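You operate a simulated robot arm through the tools that you are given. There is no shell and no other tool.

You are at the controls of a simulated robot arm. One attempt, no reset.

JOB
Work out 3 times 1.30 on the adding machine.
Fine: clear the old total first; use the repeat switch and leave it on.
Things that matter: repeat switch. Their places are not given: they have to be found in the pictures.

Only the result counts: the job must be done as asked and must still hold three seconds after the hand-in. Knocking over, shifting, dropping, spilling or breaking anything else fails it.

ROBOT AND FRAMES
A 7-joint arm with a two-finger gripper, fixed in place. Base frame: the origin is at the foot of the arm, x ahead of it, y to its left, z up. Units: mm, degrees, N and s.
With the tool pointing down near the work surface it reaches from about 340 to 720 mm from the base axis. Its first joint turns from -66.0 to 66.0 degrees. Payload 2.45 kg.
Tool frame: the origin (TCP) lies between the finger pads and is the grasp point; the fingertips stand 26 mm ahead of it; z points along the fingers, y is the line along which they close. Largest opening 96 mm; the body of the gripper starts 69 mm behind the TCP.
Orientation is told as [roll, pitch, yaw] about the base's x, y, z axes, in that order, counted from this pose: with the fingers straight down and closing along the base's y, the tool's x points along the base's -x, its y along +y and its z along -z.

CONTROLS
- The arm moves only by the tool apply_moves. Its argument "commands" is a list of rows, each a list of 7 numbers: the opening in per cent of the stroke, from 0 (shut) to 100 (fully open), then the shift along the tool's x, y, z in mm, then the turn, a rotation vector about the tool's x, y, z in degrees. In form: [[grip, dx, dy, dz, ax, ay, az], ...]. A call has 1 to 20 rows; each row shifts and turns the commanded pose from where the row before left it, along the tool's axes as they then stand. A row lasts 0.2 s, in which the tool goes at most 50 mm and 8.6 degrees; a call with a longer step from one row to the next is refused whole, and so is a gripper value outside its range. A pose out of reach is approached as far as the arm can. The call stops where the force on the tool passes 40 N (or 10 N more than at its start, if that is more) or the arm is blocked; 0.2 s more then pass. The fingers move at their own pace and stop on an object; they squeeze with about 43 N. The grip force told is the motor's: it shows also when the fingers shut on nothing. Time passes only in rows, and 0.2 s behind the last, so rows that do not move let the fingers close. The reply holds the time, the measured pose of the TCP, the force on the tool along the base axes, the opening and the grip force, in the units named above and with some noise, with the torque about the TCP (base axes, N m) and any sound that the robot's microphone picked up, and new pictures: "show" is both (left out), scene, wrist or none.
- Cameras (640 x 400 px; columns grow to the right, rows downward): "scene" is fixed at [162.6, -389.2, 1421.5]; the picture's right is [0.81, -0.59, 0.00], its down [-0.35, -0.48, -0.80] and it looks along [0.47, 0.65, -0.60] (base axes); focal length 319 px, centre (320, 200). "wrist" rides on the gripper at [82, 3, -98] in the tool frame; the picture's right is [-0.04, 1.00, 0.00], its down [-0.73, -0.03, -0.68] and it looks along [-0.68, -0.03, 0.73] (tool axes); focal length 256 px, centre (320, 200).
- pixel_to_xyz(camera, pixels): for up to 12 pixels [column, row] of the newest picture of that camera ("zoom" is the newest enlarged one), the place [x, y, z] in the base frame of the surface seen there, good to about 2 mm. It takes no simulated time.
- zoom(camera, box): a new picture of the part [left, top, right, bottom] of that camera's present view, enlarged. It takes no simulated time.
- job_done(): hands the job in; it is judged then, once.

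Leave the gripper open and the arm clear of the work at the hand-in unless told otherwise.

The tools are called after ">>>" as name(argument=value, ...) on one line, values as JSON. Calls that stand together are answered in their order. apply_moves: Moves the arm, as the interface text tells. Its arguments: {"type":"object","properties":{"commands":{"type":"array","items":{"type":"array","items":{"type":"number"}}},"show":{"type":"string","enum":["both","scene","wrist","none"]}},"required":["commands"]} The other tools are called the same way: pixel_to_xyz (camera, pixels) gives the place of the surface under pixels of a picture; zoom (camera, box) takes an enlarged picture of a part of a camera's view; job_done () hands the job in.

At the start:

```text
time: 0.0
eef_pos: [389.0, 68.8, 1127.1]
orientation: [-0.1, -0.1, 0.0]
ft_force: [0.5, -0.2, -0.2]
torque: [-0.03, -0.01, 0.01]
opening: 95.8
finger_force: 0.1
```

scene: 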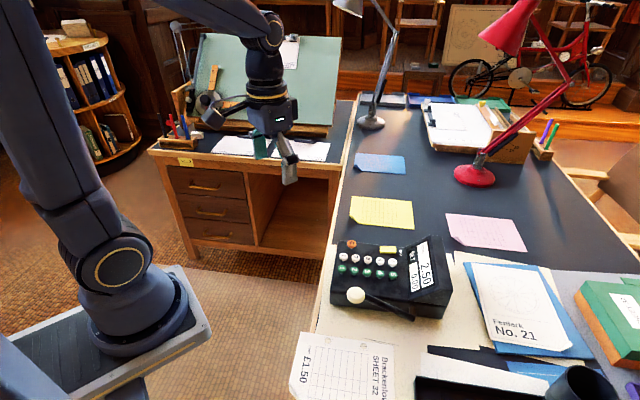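
wrist: 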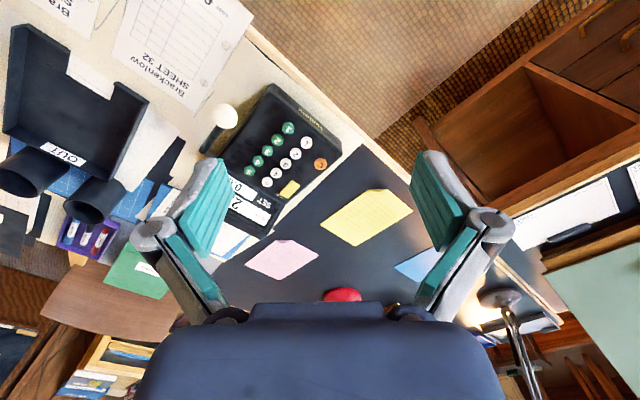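

I see the adding machine in the scene picture around (390,275), with keys, two displays and a lever with a white knob. I'll zoom in on it in both cameras.

>>> zoom(camera="scene", box=[310, 220, 470, 330])

>>> zoom(camera="wrist", box=[180, 70, 350, 240])

```text
3.64 times, centred on (390, 275) of scene
```

zoom: 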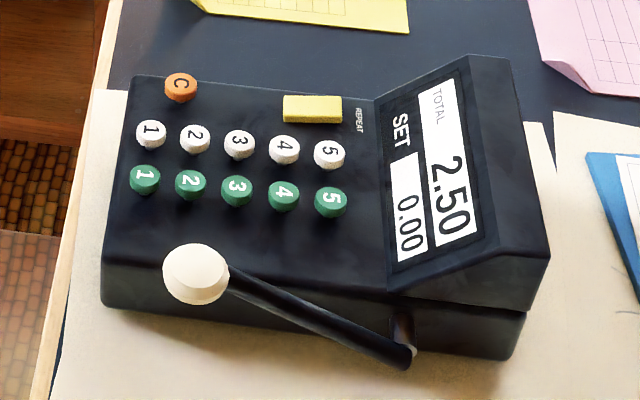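

```text
2.35 times, centred on (265, 155) of wrist
```

zoom: 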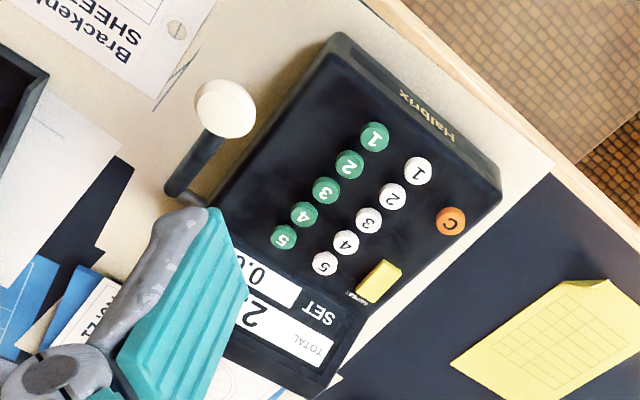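

The machine shows SET 0.00 and TOTAL 2.50. It has white and green keys 1–5, an orange C, a yellow REPEAT switch and a lever. I'll zoom the scene again so that picture is the newest one, then measure places.

>>> zoom(camera="scene", box=[310, 220, 470, 330])

>>> pixel_to_xyz(camera="zoom", pixels=[[180, 82], [150, 128], [329, 149], [145, 174], [237, 185], [330, 196], [298, 103], [330, 105], [195, 268], [405, 352], [290, 150], [290, 240]])

>>> pixel_to_xyz(camera="zoom", pixels=[[135, 80], [370, 100], [110, 270], [385, 285], [510, 60], [550, 250], [194, 134], [239, 139], [283, 145], [300, 330], [320, 115], [292, 118]])

```text
3.64 times, centred on (390, 275) of scene
```

zoom: 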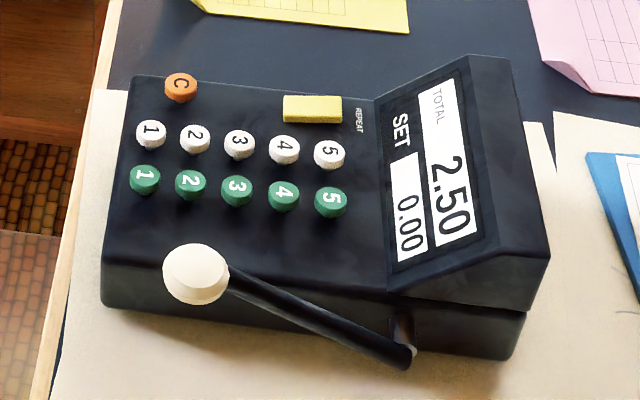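

```text
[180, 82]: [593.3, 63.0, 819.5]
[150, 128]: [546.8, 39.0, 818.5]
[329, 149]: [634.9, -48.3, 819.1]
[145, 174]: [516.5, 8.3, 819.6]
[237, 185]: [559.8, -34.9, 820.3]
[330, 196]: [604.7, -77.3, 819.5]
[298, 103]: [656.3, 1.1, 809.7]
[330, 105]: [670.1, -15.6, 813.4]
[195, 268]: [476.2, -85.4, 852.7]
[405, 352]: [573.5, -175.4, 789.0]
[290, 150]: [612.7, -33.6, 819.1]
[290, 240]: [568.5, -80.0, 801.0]
```

```text
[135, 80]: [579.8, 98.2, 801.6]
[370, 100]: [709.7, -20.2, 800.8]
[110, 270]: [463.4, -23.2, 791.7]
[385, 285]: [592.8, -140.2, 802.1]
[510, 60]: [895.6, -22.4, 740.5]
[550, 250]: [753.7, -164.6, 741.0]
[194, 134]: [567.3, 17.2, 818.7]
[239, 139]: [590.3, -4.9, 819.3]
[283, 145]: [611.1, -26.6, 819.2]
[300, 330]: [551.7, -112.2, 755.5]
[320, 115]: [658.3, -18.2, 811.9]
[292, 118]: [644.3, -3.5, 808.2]
```

The machine's long axis runs at about -45° in the base frame. White keys start at (547,39), green at (516,8), C is at (593,63), repeat near (657,-8), and the knob is near (476,-85,853). I'll turn the tool -45° and come closer with the gripper open so the wrist camera can look.

>>> apply_moves(commands=[[100, 0, 0, 0, 0, 0, 7.5], [100, 0, 0, 0, 0, 0, 7.5], [100, 0, 0, 0, 0, 0, 7.5], [100, 0, 0, 0, 0, 0, 7.5], [100, 0, 0, 0, 0, 0, 7.5], [100, 0, 0, 0, 0, 0, 7.5], [100, -9.3, 17.2, 31, 0, 0, 0], [100, -9.3, 17.2, 31, 0, 0, 0], [100, -9.3, 17.2, 31, 0, 0, 0], [100, -9.3, 17.2, 31, 0, 0, 0], [100, -9.3, 17.2, 31, 0, 0, 0], [100, 0, 0, 0, 0, 0, 0]])

```text
time: 2.6
eef_pos: [484.4, 97.7, 971.2]
orientation: [0.0, 0.0, -45.0]
ft_force: [0.1, -0.4, -0.7]
torque: [-0.02, 0.03, -0.02]
opening: 96.1
finger_force: 0.1
```

scene: 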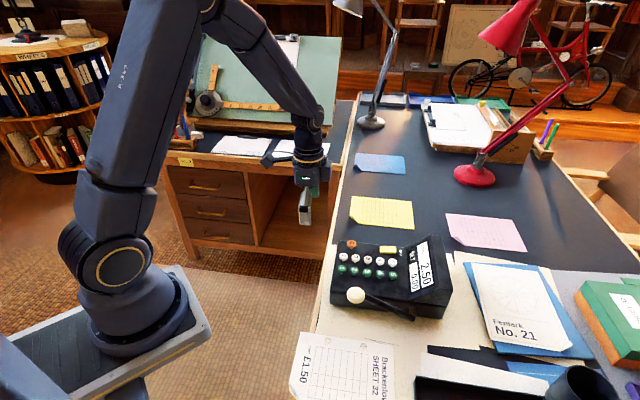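
wrist: 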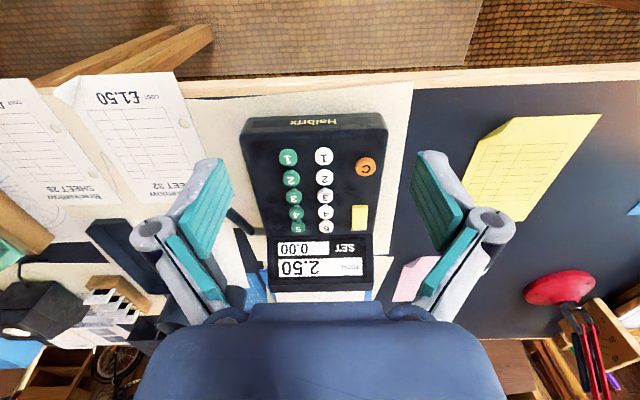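

The machine is now square in the wrist view at about (320,200). I'll zoom in on it.

>>> zoom(camera="wrist", box=[220, 100, 420, 300])

>>> zoom(camera="scene", box=[370, 232, 430, 272])

>>> zoom(camera="wrist", box=[300, 140, 400, 240])

>>> pixel_to_xyz(camera="wrist", pixels=[[288, 157], [324, 156], [366, 167], [359, 209], [359, 226], [295, 213], [291, 178], [293, 196], [326, 227], [358, 234], [338, 218]])

```text
2.00 times, centred on (320, 200) of wrist
```

zoom: 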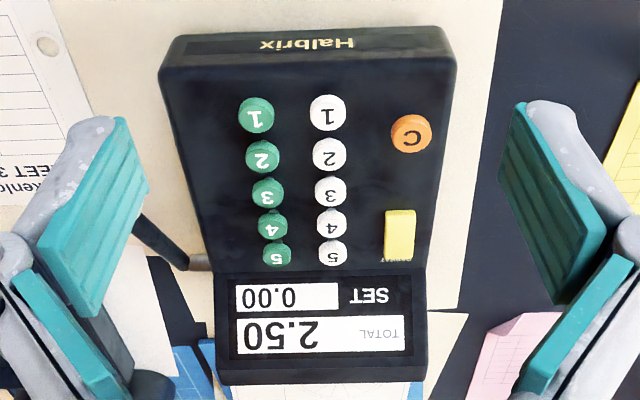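

```text
10.00 times, centred on (400, 252) of scene
```

zoom: 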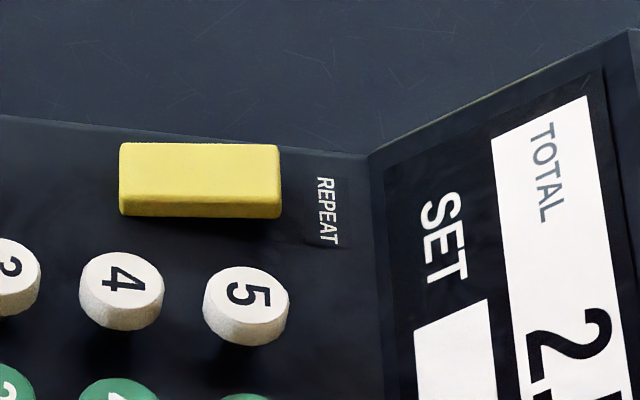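

```text
4.00 times, centred on (350, 190) of wrist
```

zoom: 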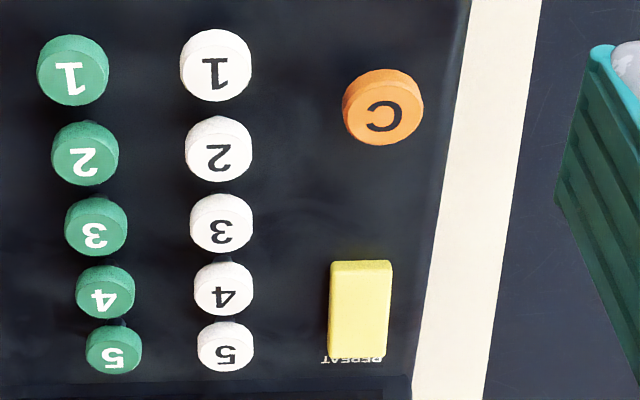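

```text
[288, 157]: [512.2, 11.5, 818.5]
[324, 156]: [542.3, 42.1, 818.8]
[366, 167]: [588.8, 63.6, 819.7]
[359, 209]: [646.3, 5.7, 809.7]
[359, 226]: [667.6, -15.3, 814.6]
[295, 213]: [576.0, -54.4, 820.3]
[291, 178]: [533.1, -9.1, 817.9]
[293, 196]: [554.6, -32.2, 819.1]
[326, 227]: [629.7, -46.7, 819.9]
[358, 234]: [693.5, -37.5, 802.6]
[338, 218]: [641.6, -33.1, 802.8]
```

The repeat rocker at (359,218) is high at its REPEAT end (814.6 against 809.7 at the near end), so it looks off. First I'll close the gripper and hover over C at about (590,63,820).

>>> apply_moves(commands=[[0, -16.6, 8.5, 16.8, 0, 0, 0], [0, -16.6, 8.5, 16.8, 0, 0, 0], [0, -16.6, 8.5, 16.8, 0, 0, 0], [0, -16.6, 8.5, 16.8, 0, 0, 0], [0, -16.6, 8.5, 16.8, 0, 0, 0], [0, -16.6, 8.5, 16.8, 0, 0, 0], [0, 0, 0, 0, 0, 0, 0], [0, 0, 0, 0, 0, 0, 0]])

>>> zoom(camera="scene", box=[310, 210, 470, 320])

>>> zoom(camera="wrist", box=[220, 100, 420, 225])

```text
time: 4.4
eef_pos: [588.6, 63.3, 872.8]
orientation: [0.1, -0.1, -45.0]
ft_force: [0.5, -0.2, -0.3]
torque: [-0.03, -0.02, 0.01]
opening: 0.0
finger_force: 28.6
```

scene: 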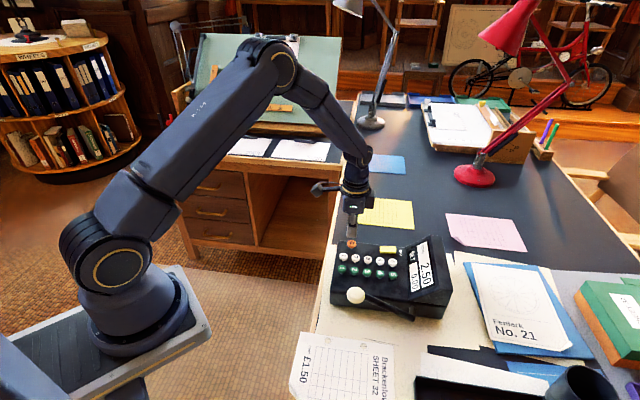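
wrist: 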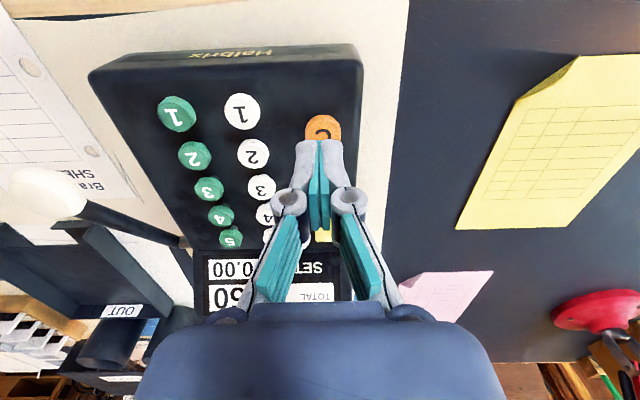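

```text
3.64 times, centred on (390, 265) of scene
```

zoom: 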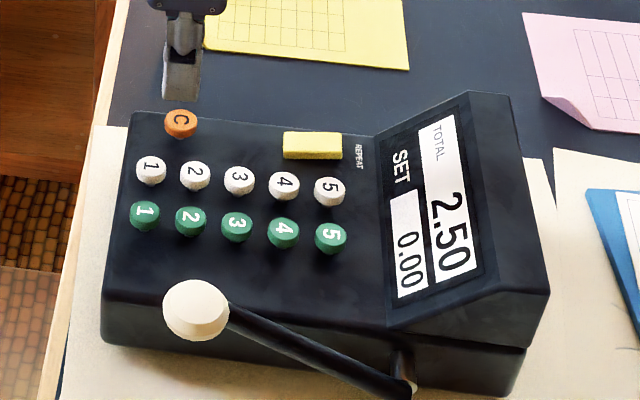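

```text
3.20 times, centred on (320, 162) of wrist
```

zoom: 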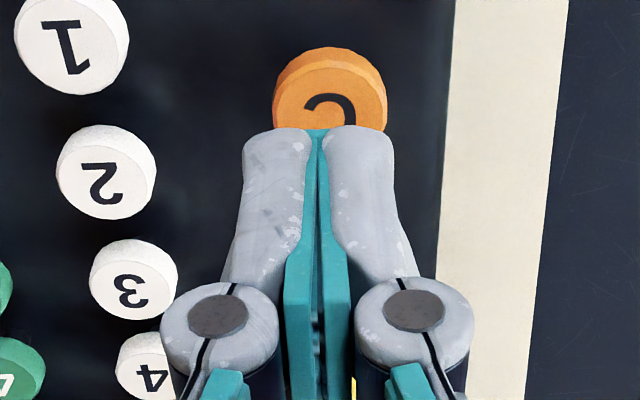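

The fingertips line up with C, with tips at about z 847. I'll press down in small steps, then lift again.

>>> apply_moves(commands=[[0, 0, 0, 12, 0, 0, 0], [0, 0, 0, 10, 0, 0, 0], [0, 0, 0, 4, 0, 0, 0], [0, 0, 0, 2, 0, 0, 0], [0, 0, 0, 2, 0, 0, 0], [0, 0, 0, 2, 0, 0, 0], [0, 0, 0, 1, 0, 0, 0], [0, 0, 0, 0, 0, 0, 0]])

>>> zoom(camera="scene", box=[310, 210, 470, 320])

```text
time: 6.2
eef_pos: [588.6, 62.4, 838.7]
orientation: [-0.1, -0.1, -45.0]
ft_force: [1.8, -0.7, 2.2]
torque: [-0.01, -0.04, 0.02]
opening: 6.2
finger_force: 28.6
heard: click
```

scene: 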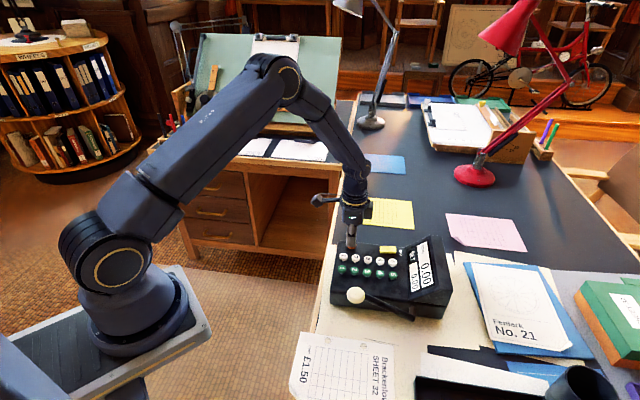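
wrist: 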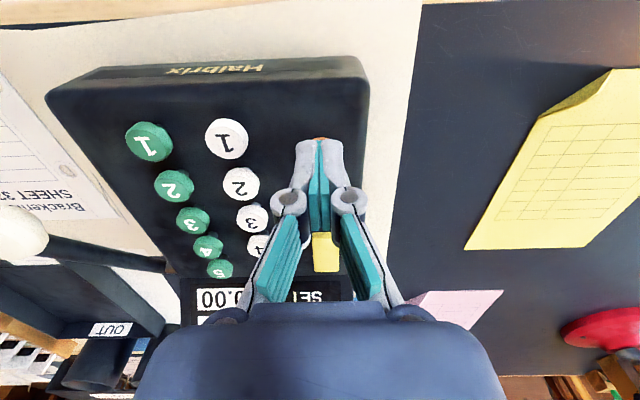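

```text
3.64 times, centred on (390, 265) of scene
```

zoom: 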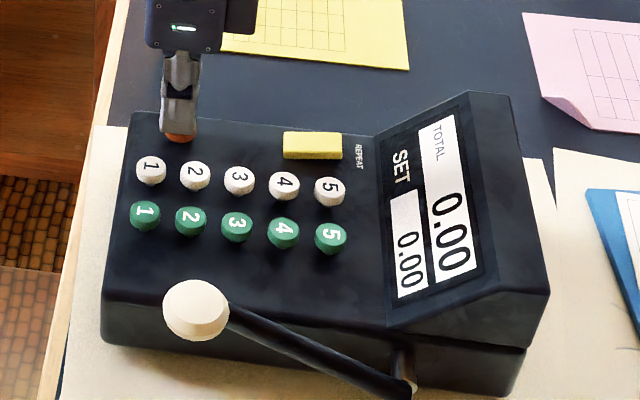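

It clicked and TOTAL now reads 0.00, so it is cleared. Next I'll lift off and hover over the high REPEAT end of the yellow rocker.

>>> apply_moves(commands=[[0, 0, 0, -17, 0, 0, 0], [0, 0, 0, -17, 0, 0, 0], [0, -29, 0, 0, 0, 0, 0], [0, -29, 0, 0, 0, 0, 0], [0, -29, 0, 0, 0, 0, 0], [0, -28, 0, 0, 0, 0, 0], [0, 0, 0, 0, 0, 0, 0]])

>>> zoom(camera="scene", box=[310, 210, 470, 320])

>>> zoom(camera="wrist", box=[220, 80, 420, 205])

```text
time: 7.8
eef_pos: [670.8, -20.0, 869.9]
orientation: [0.0, 0.0, -45.0]
ft_force: [0.4, 0.4, 0.0]
torque: [-0.02, -0.01, 0.02]
opening: 0.0
finger_force: 28.3
```

scene: 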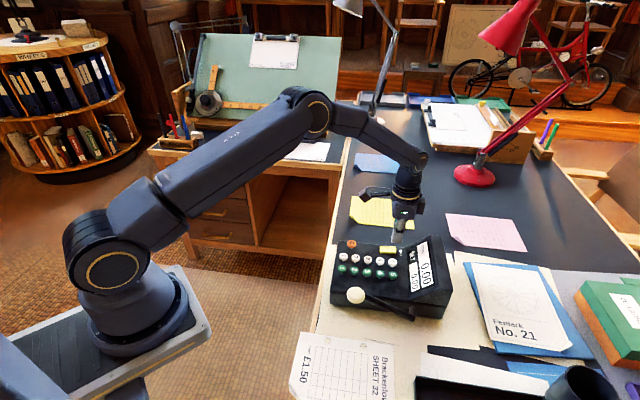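
wrist: 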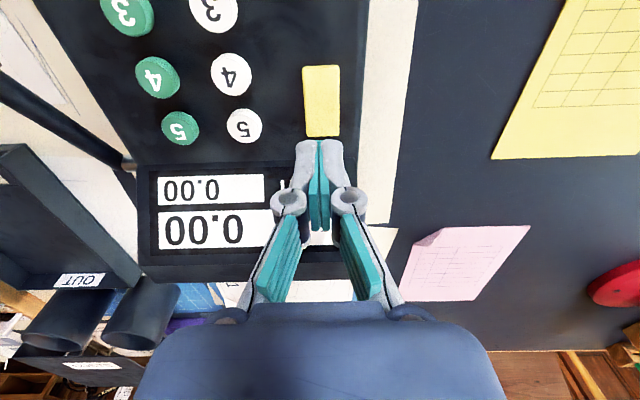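

```text
3.64 times, centred on (390, 265) of scene
```

zoom: 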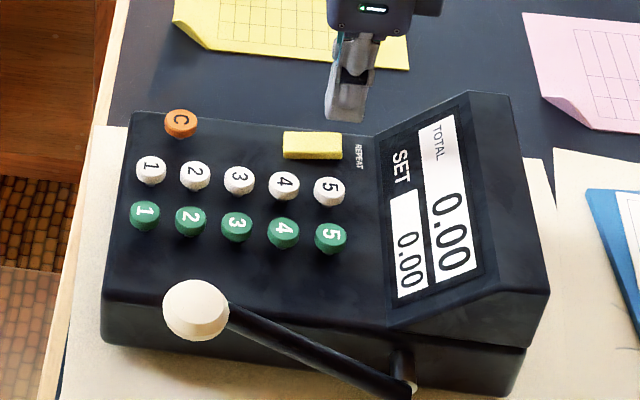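

```text
3.20 times, centred on (320, 142) of wrist
```

zoom: 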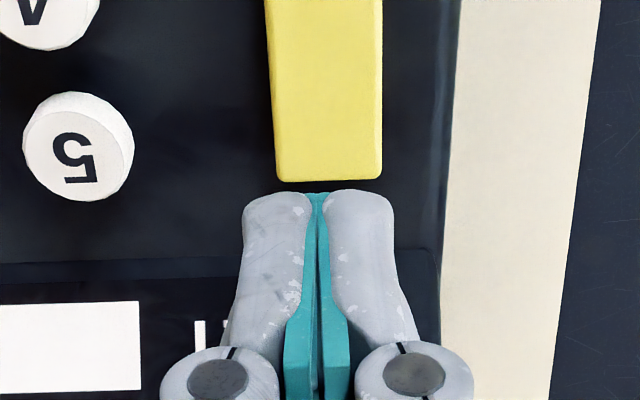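

The rocker's far end is just visible in front of the fingertips in the wrist view at (322,134). I'll measure its ends exactly.

>>> pixel_to_xyz(camera="wrist", pixels=[[322, 69], [322, 80], [322, 100], [322, 120], [322, 130], [322, 134], [320, 145], [310, 150], [330, 150], [250, 175], [250, 240], [260, 145]])

```text
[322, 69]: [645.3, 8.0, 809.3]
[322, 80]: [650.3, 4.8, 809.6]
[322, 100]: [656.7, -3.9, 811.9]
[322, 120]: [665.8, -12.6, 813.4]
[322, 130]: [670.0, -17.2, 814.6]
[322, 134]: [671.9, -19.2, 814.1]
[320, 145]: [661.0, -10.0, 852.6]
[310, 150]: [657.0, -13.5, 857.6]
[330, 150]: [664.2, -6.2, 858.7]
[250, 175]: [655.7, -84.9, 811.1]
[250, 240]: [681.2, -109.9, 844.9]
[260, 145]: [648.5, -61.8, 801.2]
```

The rocker runs from (645,8,809) to (672,-19,814.5). I'll move 4 mm back and press its raised REPEAT end.

>>> apply_moves(commands=[[0, 4, 0, 12, 0, 0, 0], [0, 0, 0, 12, 0, 0, 0], [0, 0, 0, 3, 0, 0, 0], [0, 0, 0, 2, 0, 0, 0], [0, 0, 0, 2, 0, 0, 0], [0, 0, 0, 2, 0, 0, 0], [0, 0, 0, 1, 0, 0, 0], [0, 0, 0, 1, 0, 0, 0], [0, 0, 0, 0, 0, 0, 0]])

>>> zoom(camera="scene", box=[310, 210, 470, 320])

```text
time: 9.8
eef_pos: [667.8, -16.5, 836.6]
orientation: [0.0, 0.0, -45.0]
ft_force: [-0.4, -0.5, -0.4]
torque: [0.01, 0.01, -0.05]
opening: 0.0
finger_force: 28.4
```

scene: 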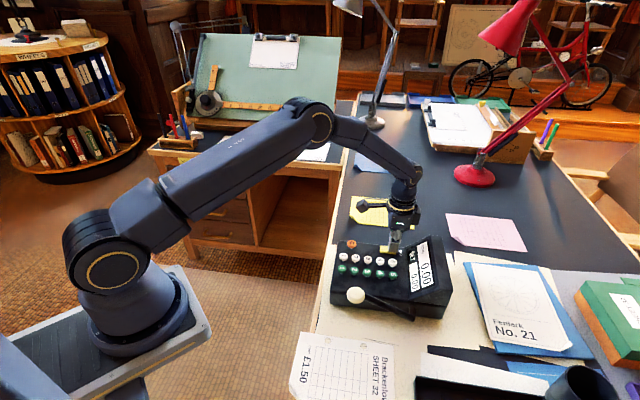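
wrist: 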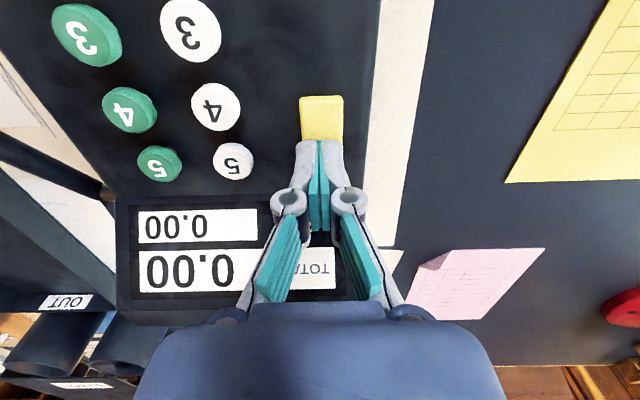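

```text
3.64 times, centred on (390, 265) of scene
```

zoom: 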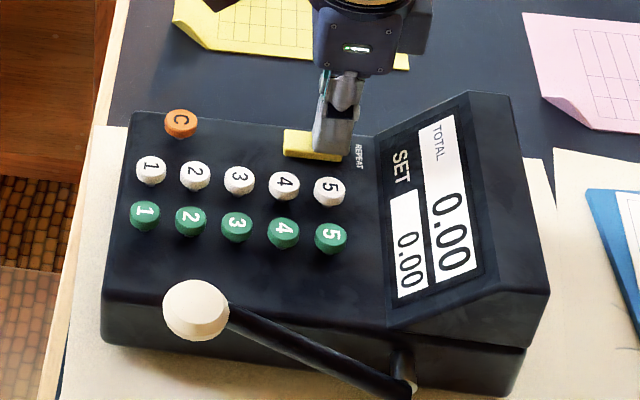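

No click and no force yet, with the tip at about 810.6. I'll check whether the near end of the rocker has risen.

>>> pixel_to_xyz(camera="wrist", pixels=[[320, 99], [320, 105], [320, 115], [320, 125], [322, 132], [338, 105], [306, 105]])

```text
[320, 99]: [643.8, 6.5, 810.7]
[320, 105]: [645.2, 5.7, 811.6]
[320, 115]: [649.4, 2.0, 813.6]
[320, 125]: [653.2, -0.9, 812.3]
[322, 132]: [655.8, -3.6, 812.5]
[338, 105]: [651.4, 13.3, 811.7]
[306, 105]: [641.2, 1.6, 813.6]
```

The near end has come up to about 812, so the rocker is tipping with the finger. I'll press a few mm further, down to the stop.

>>> apply_moves(commands=[[0, 0, 0, 1.5, 0, 0, 0], [0, 0, 0, 1.5, 0, 0, 0], [0, 0, 0, 1, 0, 0, 0], [0, 0, 0, 0, 0, 0, 0]], show="wrist")

>>> pixel_to_xyz(camera="wrist", pixels=[[320, 101], [320, 105], [320, 115], [320, 125], [322, 132], [338, 105], [306, 105]])

```text
time: 10.8
eef_pos: [668.6, -16.4, 837.5]
orientation: [0.1, -0.2, -45.1]
ft_force: [-0.4, -0.1, 4.2]
torque: [0.0, 0.05, 0.01]
opening: 6.0
finger_force: 29.0
stopped in row 4: the force on the tool passed its limit at 42 N (the readings are from after the stop); the commanded pose is now the measured one
```

wrist: 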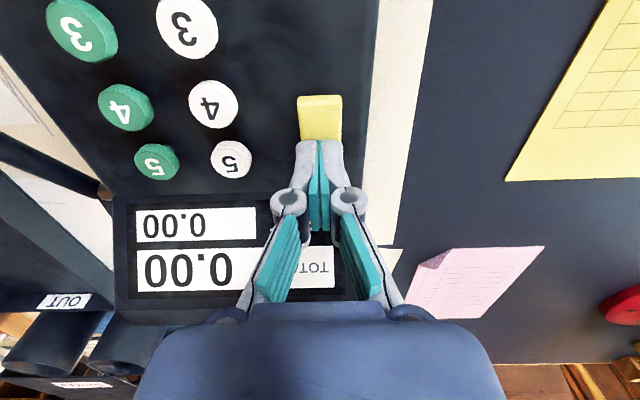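

```text
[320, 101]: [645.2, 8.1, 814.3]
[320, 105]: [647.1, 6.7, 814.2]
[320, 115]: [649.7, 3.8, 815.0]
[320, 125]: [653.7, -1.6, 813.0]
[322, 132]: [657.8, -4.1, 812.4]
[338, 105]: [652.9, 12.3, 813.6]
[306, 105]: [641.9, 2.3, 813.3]
```

It reached the stop and the near end now stands at about 814.3. I'll lift off and look at the rocker.

>>> apply_moves(commands=[[0, 0, 0, -16, 0, 0, 0], [0, 0, 0, -17, 0, 0, 0], [0, 0, 0, 0, 0, 0, 0]])

>>> zoom(camera="scene", box=[370, 232, 430, 272])

>>> pixel_to_xyz(camera="wrist", pixels=[[322, 69], [322, 80], [322, 100], [322, 120], [322, 130]])

```text
time: 11.6
eef_pos: [667.9, -17.5, 869.2]
orientation: [0.1, -0.2, -45.0]
ft_force: [0.4, -0.2, -0.7]
torque: [-0.01, 0.0, 0.02]
opening: 0.0
finger_force: 29.0
```

scene: 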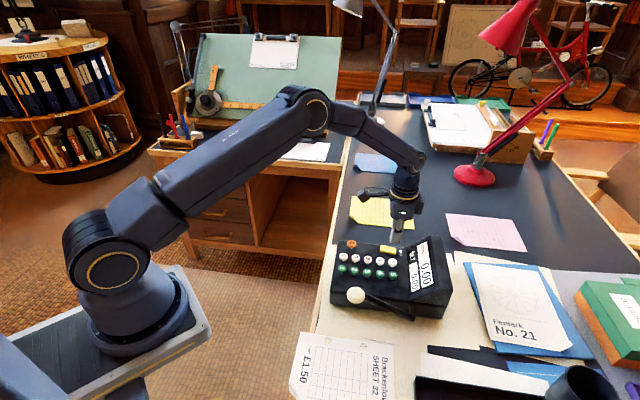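
wrist: 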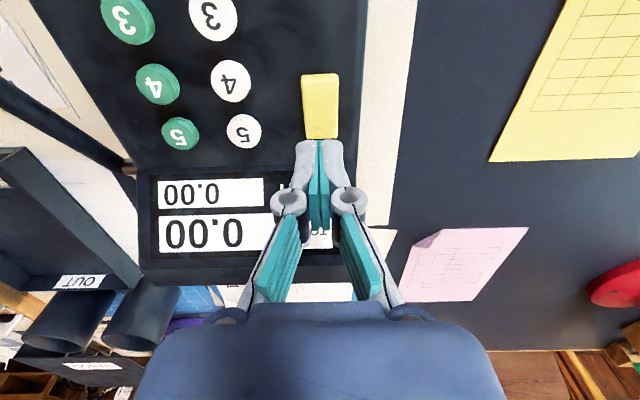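

```text
10.00 times, centred on (400, 252) of scene
```

zoom: 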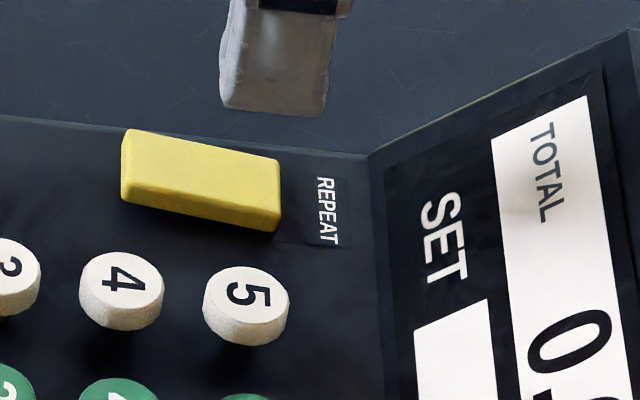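

```text
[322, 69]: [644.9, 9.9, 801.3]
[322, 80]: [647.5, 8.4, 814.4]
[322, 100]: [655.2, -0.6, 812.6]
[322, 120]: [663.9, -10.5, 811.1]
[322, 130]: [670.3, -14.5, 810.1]
```

The rocker now rests tipped toward REPEAT. Next I'll hover over the white 1 key at (545,40).

>>> apply_moves(commands=[[0, 32, -11.6, 0, 0, 0, 0], [0, 32, -11.6, 0, 0, 0, 0], [0, 32, -11.6, 0, 0, 0, 0], [0, 32, -11.6, 0, 0, 0, 0], [0, 0, 0, 0, 0, 0, 0]])

>>> zoom(camera="scene", box=[310, 210, 470, 320])

>>> zoom(camera="wrist", box=[220, 80, 420, 205])

```text
time: 12.8
eef_pos: [545.6, 41.0, 867.2]
orientation: [0.1, -0.2, -45.0]
ft_force: [0.1, -0.3, 0.0]
torque: [-0.03, 0.01, -0.02]
opening: 0.0
finger_force: 28.0
```

scene: 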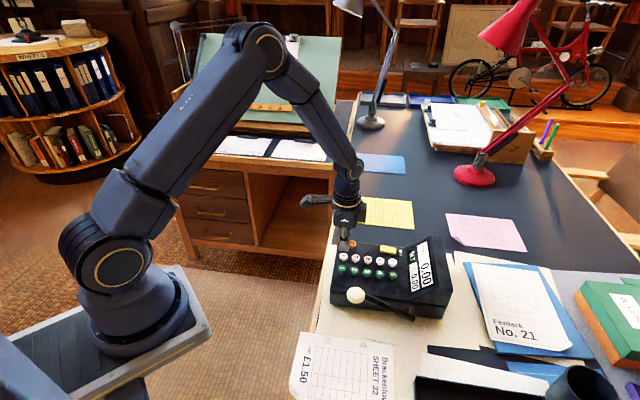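
wrist: 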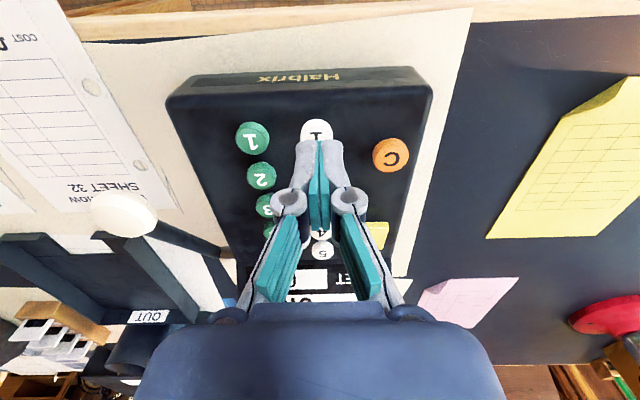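

```text
3.64 times, centred on (390, 265) of scene
```

zoom: 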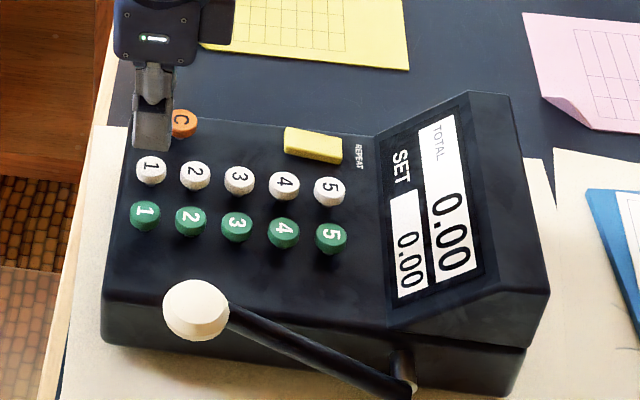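

```text
3.20 times, centred on (320, 142) of wrist
```

zoom: 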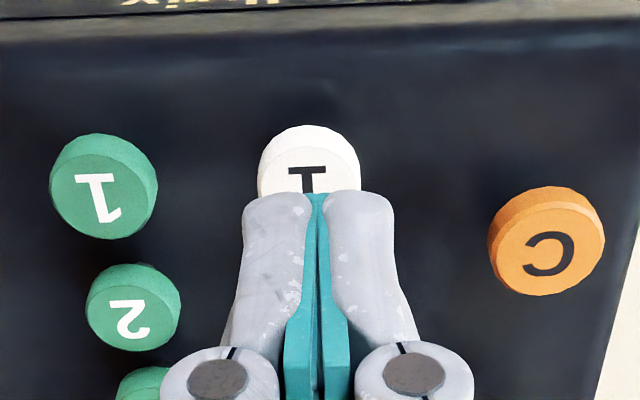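

Aligned with white 1. I'll press it now: tips at 841, about 28 mm down in total.

>>> apply_moves(commands=[[0, 0, 0, 10, 0, 0, 0], [0, 0, 0, 8, 0, 0, 0], [0, 0, 0, 3, 0, 0, 0], [0, 0, 0, 2, 0, 0, 0], [0, 0, 0, 2, 0, 0, 0], [0, 0, 0, 2, 0, 0, 0], [0, 0, 0, 1, 0, 0, 0], [0, 0, 0, 0, 0, 0, 0]], show="scene")

>>> zoom(camera="scene", box=[310, 210, 470, 320])

```text
time: 14.6
eef_pos: [545.1, 40.2, 840.1]
orientation: [0.1, -0.1, -45.1]
ft_force: [-0.9, -0.1, 2.7]
torque: [0.03, 0.02, 0.01]
opening: 6.0
finger_force: 28.6
```

scene: 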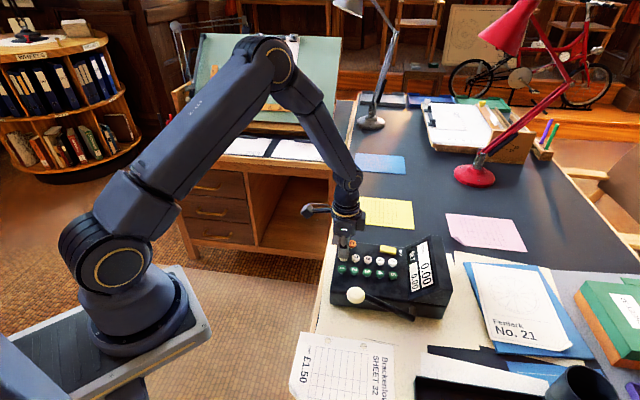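

```text
3.64 times, centred on (390, 265) of scene
```

zoom: 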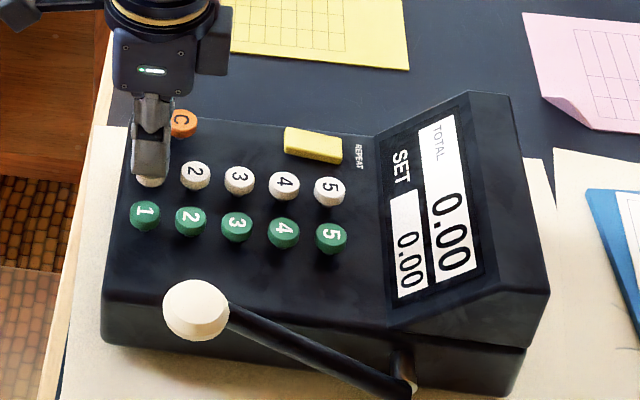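

No click yet, so I'll press 1.5 mm more.

>>> apply_moves(commands=[[0, 0, 0, 0.8, 0, 0, 0], [0, 0, 0, 0.8, 0, 0, 0], [0, 0, 0, 0, 0, 0, 0]], show="scene")

>>> zoom(camera="scene", box=[310, 210, 470, 320])

```text
time: 15.4
eef_pos: [546.3, 40.5, 838.8]
orientation: [0.1, -0.2, -45.0]
ft_force: [-0.8, -1.7, 2.8]
torque: [-0.03, 0.02, -0.02]
opening: 6.1
finger_force: 28.9
heard: click
```

scene: 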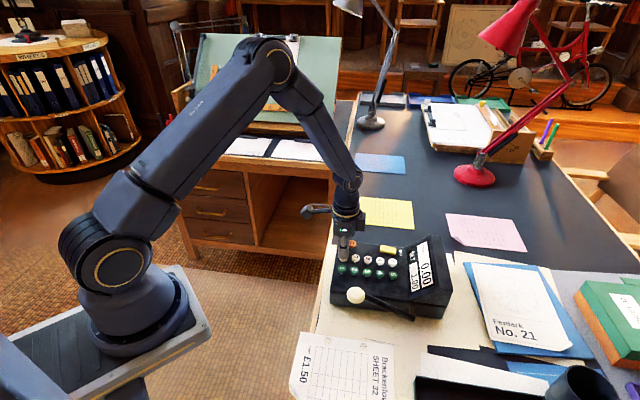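

```text
3.64 times, centred on (390, 265) of scene
```

zoom: 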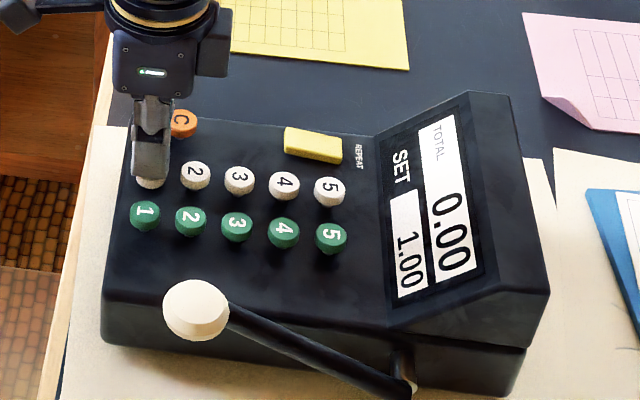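

It clicked and SET reads 1.00. Next I'll lift, go to green 3 at about (557,-34) and press it.

>>> apply_moves(commands=[[0, 0, 0, -15, 0, 0, 0], [0, 0, 0, -15, 0, 0, 0], [0, -30.2, -22.3, 0, 0, 0, 0], [0, -30.2, -22.3, 0, 0, 0, 0], [0, 0, 0, 0, 0, 0, 0]])

>>> zoom(camera="wrist", box=[220, 80, 420, 205])

>>> zoom(camera="scene", box=[310, 210, 470, 320])

```text
time: 16.6
eef_pos: [556.5, -34.6, 870.5]
orientation: [0.1, -0.2, -45.1]
ft_force: [0.2, 0.0, -0.3]
torque: [-0.04, -0.03, 0.02]
opening: 0.0
finger_force: 28.9
```

scene: 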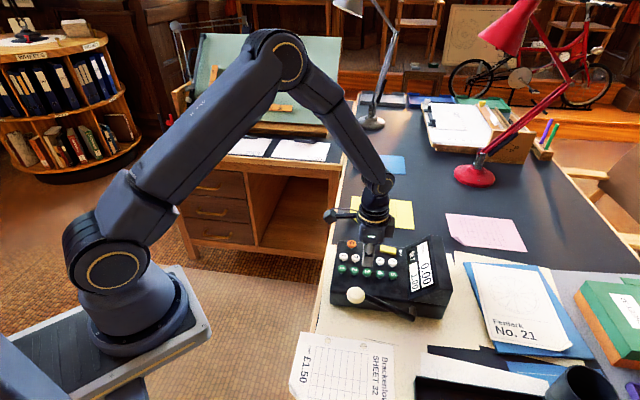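
wrist: 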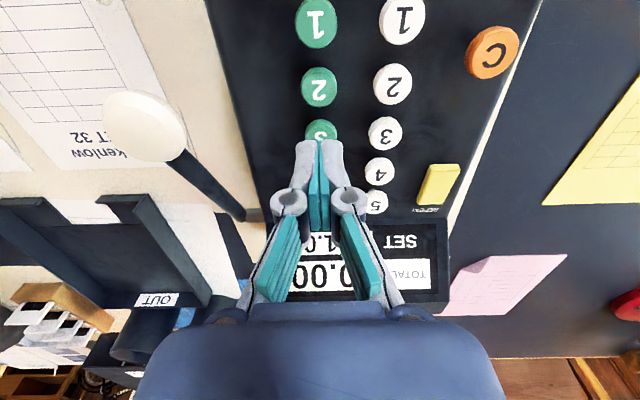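

```text
3.20 times, centred on (320, 142) of wrist
```

zoom: 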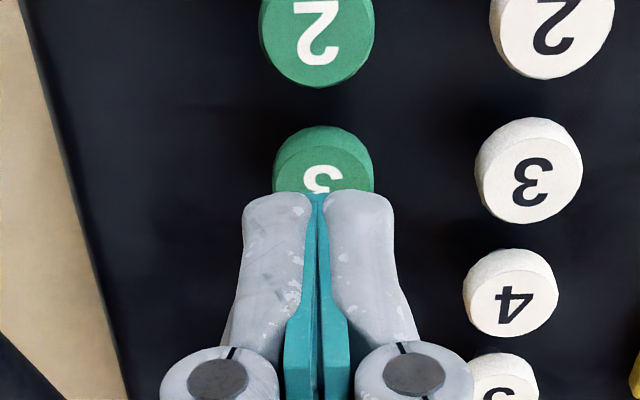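

```text
3.64 times, centred on (390, 265) of scene
```

zoom: 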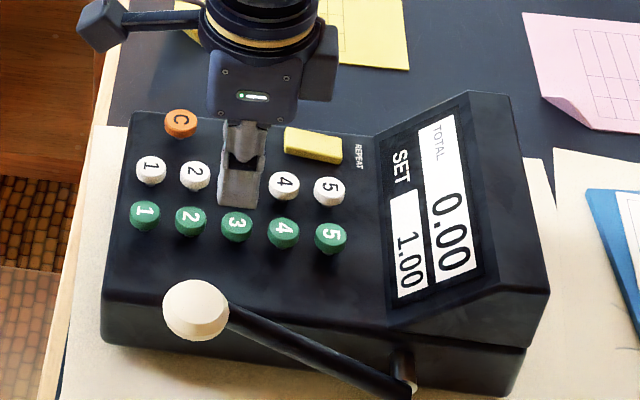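

Green 3 is aligned the same way. I'll press it about 32 mm down.

>>> apply_moves(commands=[[0, 0, 0, 11, 0, 0, 0], [0, 0, 0, 10, 0, 0, 0], [0, 0, 0, 3, 0, 0, 0], [0, 0, 0, 2, 0, 0, 0], [0, 0, 0, 2, 0, 0, 0], [0, 0, 0, 2, 0, 0, 0], [0, 0, 0, 1, 0, 0, 0], [0, 0, 0, 1, 0, 0, 0], [0, 0, 0, 0, 0, 0, 0]], show="scene")

>>> zoom(camera="scene", box=[310, 210, 470, 320])

```text
time: 18.6
eef_pos: [557.2, -33.0, 837.1]
orientation: [0.2, -0.2, -45.0]
ft_force: [-0.8, -1.4, 5.4]
torque: [0.01, 0.01, -0.01]
opening: 6.0
finger_force: 28.4
heard: click
```

scene: 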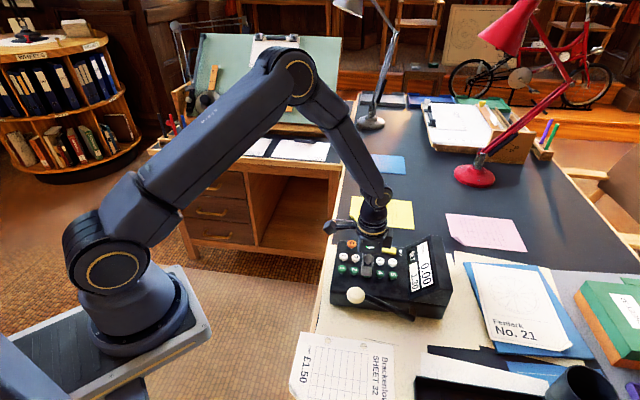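

```text
3.64 times, centred on (390, 265) of scene
```

zoom: 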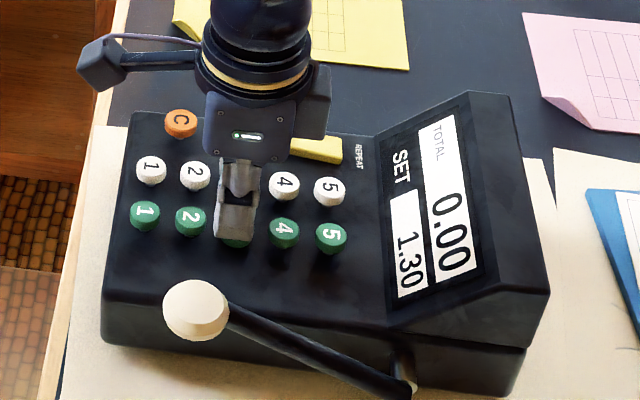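

SET reads 1.30. I'll lift well clear and move back to view the lever.

>>> apply_moves(commands=[[0, 0, 0, -30, 0, 0, 0], [0, 0, 0, -40, 0, 0, 0], [0, 0, 0, -40, 0, 0, 0], [0, 40, -8, -10, 0, 0, 0], [0, 40, -8, 0, 0, 0, 0], [0, 20, -8, 0, 0, 0, 0], [0, 0, 0, 0, 0, 0, 0]])

>>> zoom(camera="wrist", box=[100, 50, 340, 250])

>>> zoom(camera="scene", box=[320, 260, 440, 335])

```text
time: 20.2
eef_pos: [469.3, 21.1, 955.9]
orientation: [0.2, -0.2, -45.0]
ft_force: [-0.3, 0.0, -0.3]
torque: [-0.03, 0.01, -0.01]
opening: 0.0
finger_force: 28.8
```

scene: 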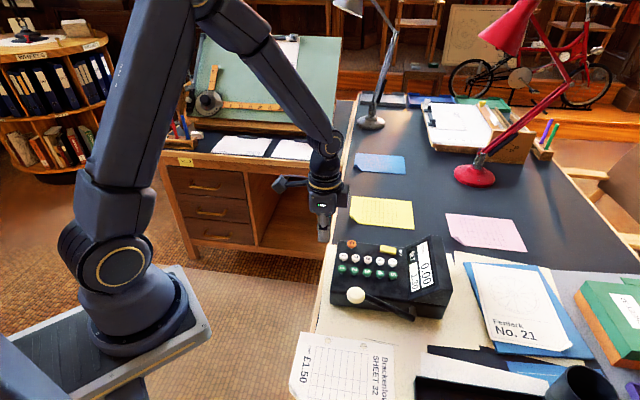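
wrist: 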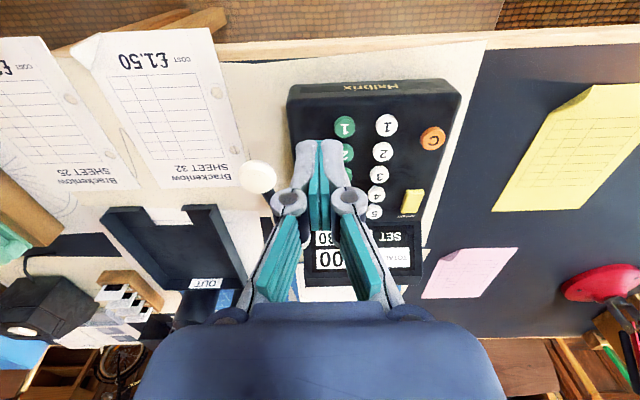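

```text
2.00 times, centred on (220, 150) of wrist
```

zoom: 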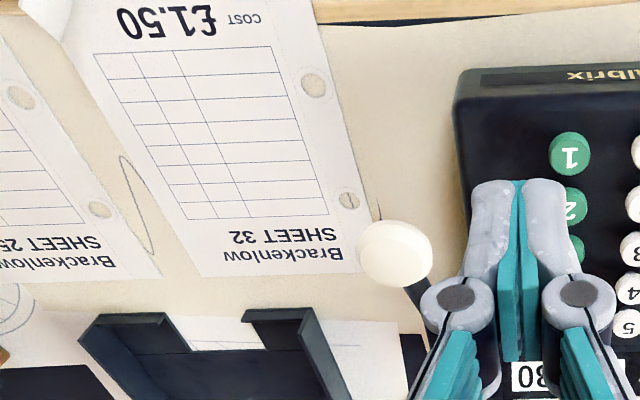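

```text
5.33 times, centred on (380, 298) of scene
```

zoom: 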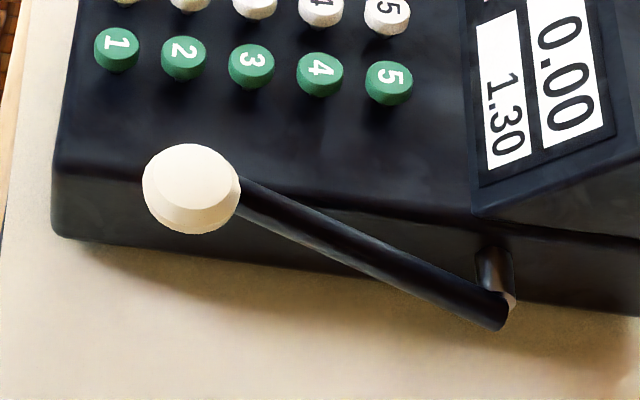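

Now I'll measure the lever: the knob at (190,185) in this zoom, points along the rod, and the pivot near (495,300).

>>> pixel_to_xyz(camera="zoom", pixels=[[190, 175], [155, 185], [225, 180], [190, 150], [190, 225], [260, 203], [320, 232], [400, 268], [490, 306], [497, 265], [250, 320], [60, 250]])

>>> pixel_to_xyz(camera="wrist", pixels=[[257, 176], [245, 176], [270, 176], [257, 165], [257, 187], [272, 198], [235, 200], [270, 120]])

```text
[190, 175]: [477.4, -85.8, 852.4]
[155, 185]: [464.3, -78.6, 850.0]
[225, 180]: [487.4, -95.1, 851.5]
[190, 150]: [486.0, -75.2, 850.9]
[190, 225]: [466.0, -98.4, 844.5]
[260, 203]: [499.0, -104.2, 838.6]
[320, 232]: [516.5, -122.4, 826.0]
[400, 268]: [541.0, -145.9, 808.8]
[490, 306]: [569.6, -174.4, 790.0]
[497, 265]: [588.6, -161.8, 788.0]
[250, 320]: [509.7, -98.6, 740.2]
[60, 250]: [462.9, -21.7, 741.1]
```

```text
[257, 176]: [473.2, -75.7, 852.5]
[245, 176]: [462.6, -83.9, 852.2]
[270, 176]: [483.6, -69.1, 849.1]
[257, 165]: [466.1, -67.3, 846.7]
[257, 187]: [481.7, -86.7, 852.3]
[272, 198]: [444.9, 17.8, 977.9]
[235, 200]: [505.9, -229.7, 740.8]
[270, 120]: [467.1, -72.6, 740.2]
```

The lever pivots at about (573,-175,786), with a 148 mm radius, pointing 26° up toward the user side. The knob top is at about (474,-80,852). I'll hover over the knob and then push it down along its arc.

>>> apply_moves(commands=[[0, -24.3, -22.7, 0, 0, 0, 0], [0, -24.3, -22.7, 0, 0, 0, 0], [0, -24.3, -22.7, 0, 0, 0, 0], [0, 0, 0, 33, 0, 0, 0], [0, 0, 0, 33, 0, 0, 0], [0, 0, 0, 0, 0, 0, 0]])

>>> zoom(camera="wrist", box=[220, 80, 420, 205])

>>> zoom(camera="scene", box=[310, 220, 470, 330])

```text
time: 21.6
eef_pos: [473.5, -80.4, 889.4]
orientation: [0.0, -0.2, -45.0]
ft_force: [0.8, -0.8, -0.2]
torque: [-0.01, -0.05, -0.02]
opening: 0.0
finger_force: 28.8
```

scene: 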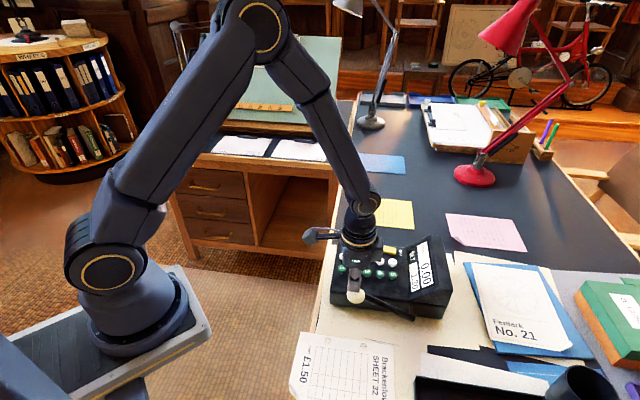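
wrist: 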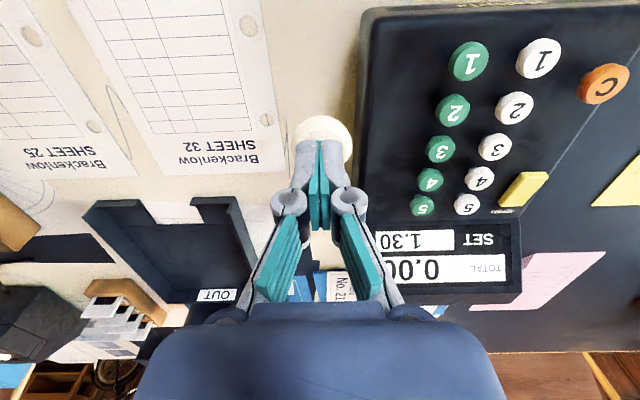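

```text
3.20 times, centred on (320, 142) of wrist
```

zoom: 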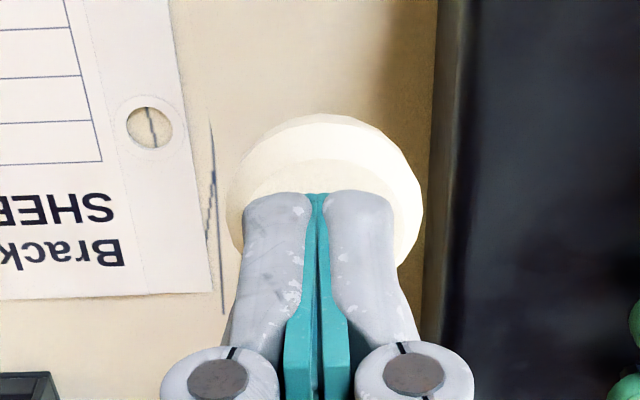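

```text
3.64 times, centred on (390, 275) of scene
```

zoom: 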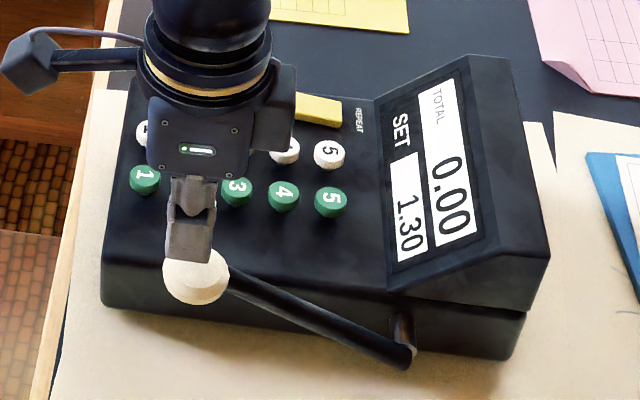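

The fingertips are centred over the knob. I'll push down gently, first about 10 mm past contact, and look.

>>> apply_moves(commands=[[0, 0, 0, 8, 0, 0, 0], [0, 0, 0, 4, 0, 0, 0], [0, 0, 0, 3, 0, 0, 0], [0, 1, 0, 3, 0, 0, 0], [0, 1, 0, 3, 0, 0, 0], [0, 0, 0, 0, 0, 0, 0]])

>>> zoom(camera="scene", box=[310, 220, 470, 330])

```text
time: 23.0
eef_pos: [470.6, -79.1, 869.7]
orientation: [0.1, -0.1, -45.0]
ft_force: [-0.4, 1.6, 2.0]
torque: [0.02, -0.02, 0.02]
opening: 0.3
finger_force: 28.4
```

scene: 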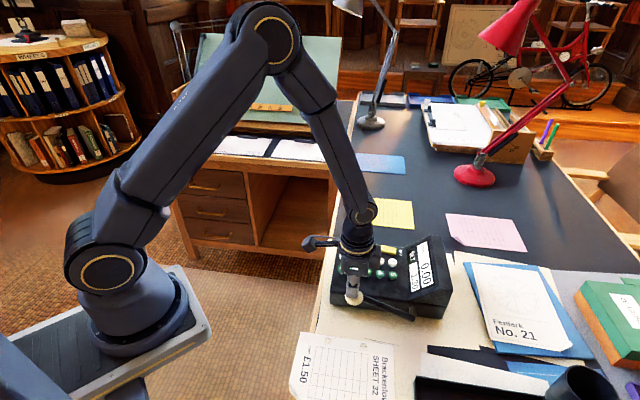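
wrist: 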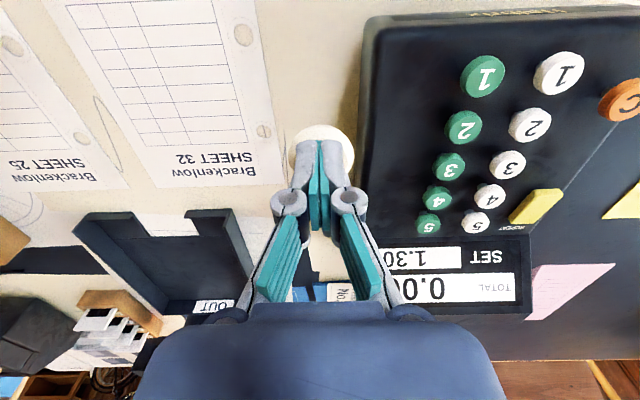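

```text
3.64 times, centred on (390, 275) of scene
```

zoom: 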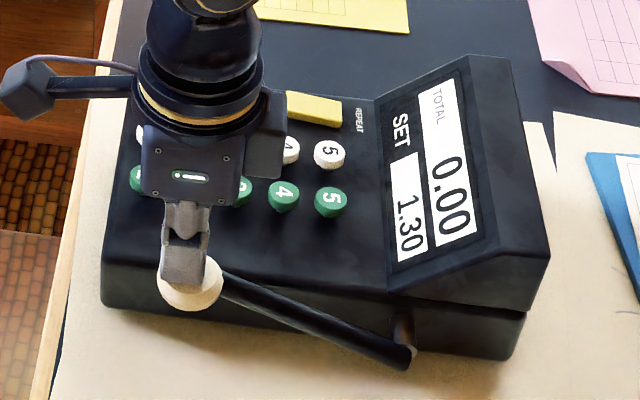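

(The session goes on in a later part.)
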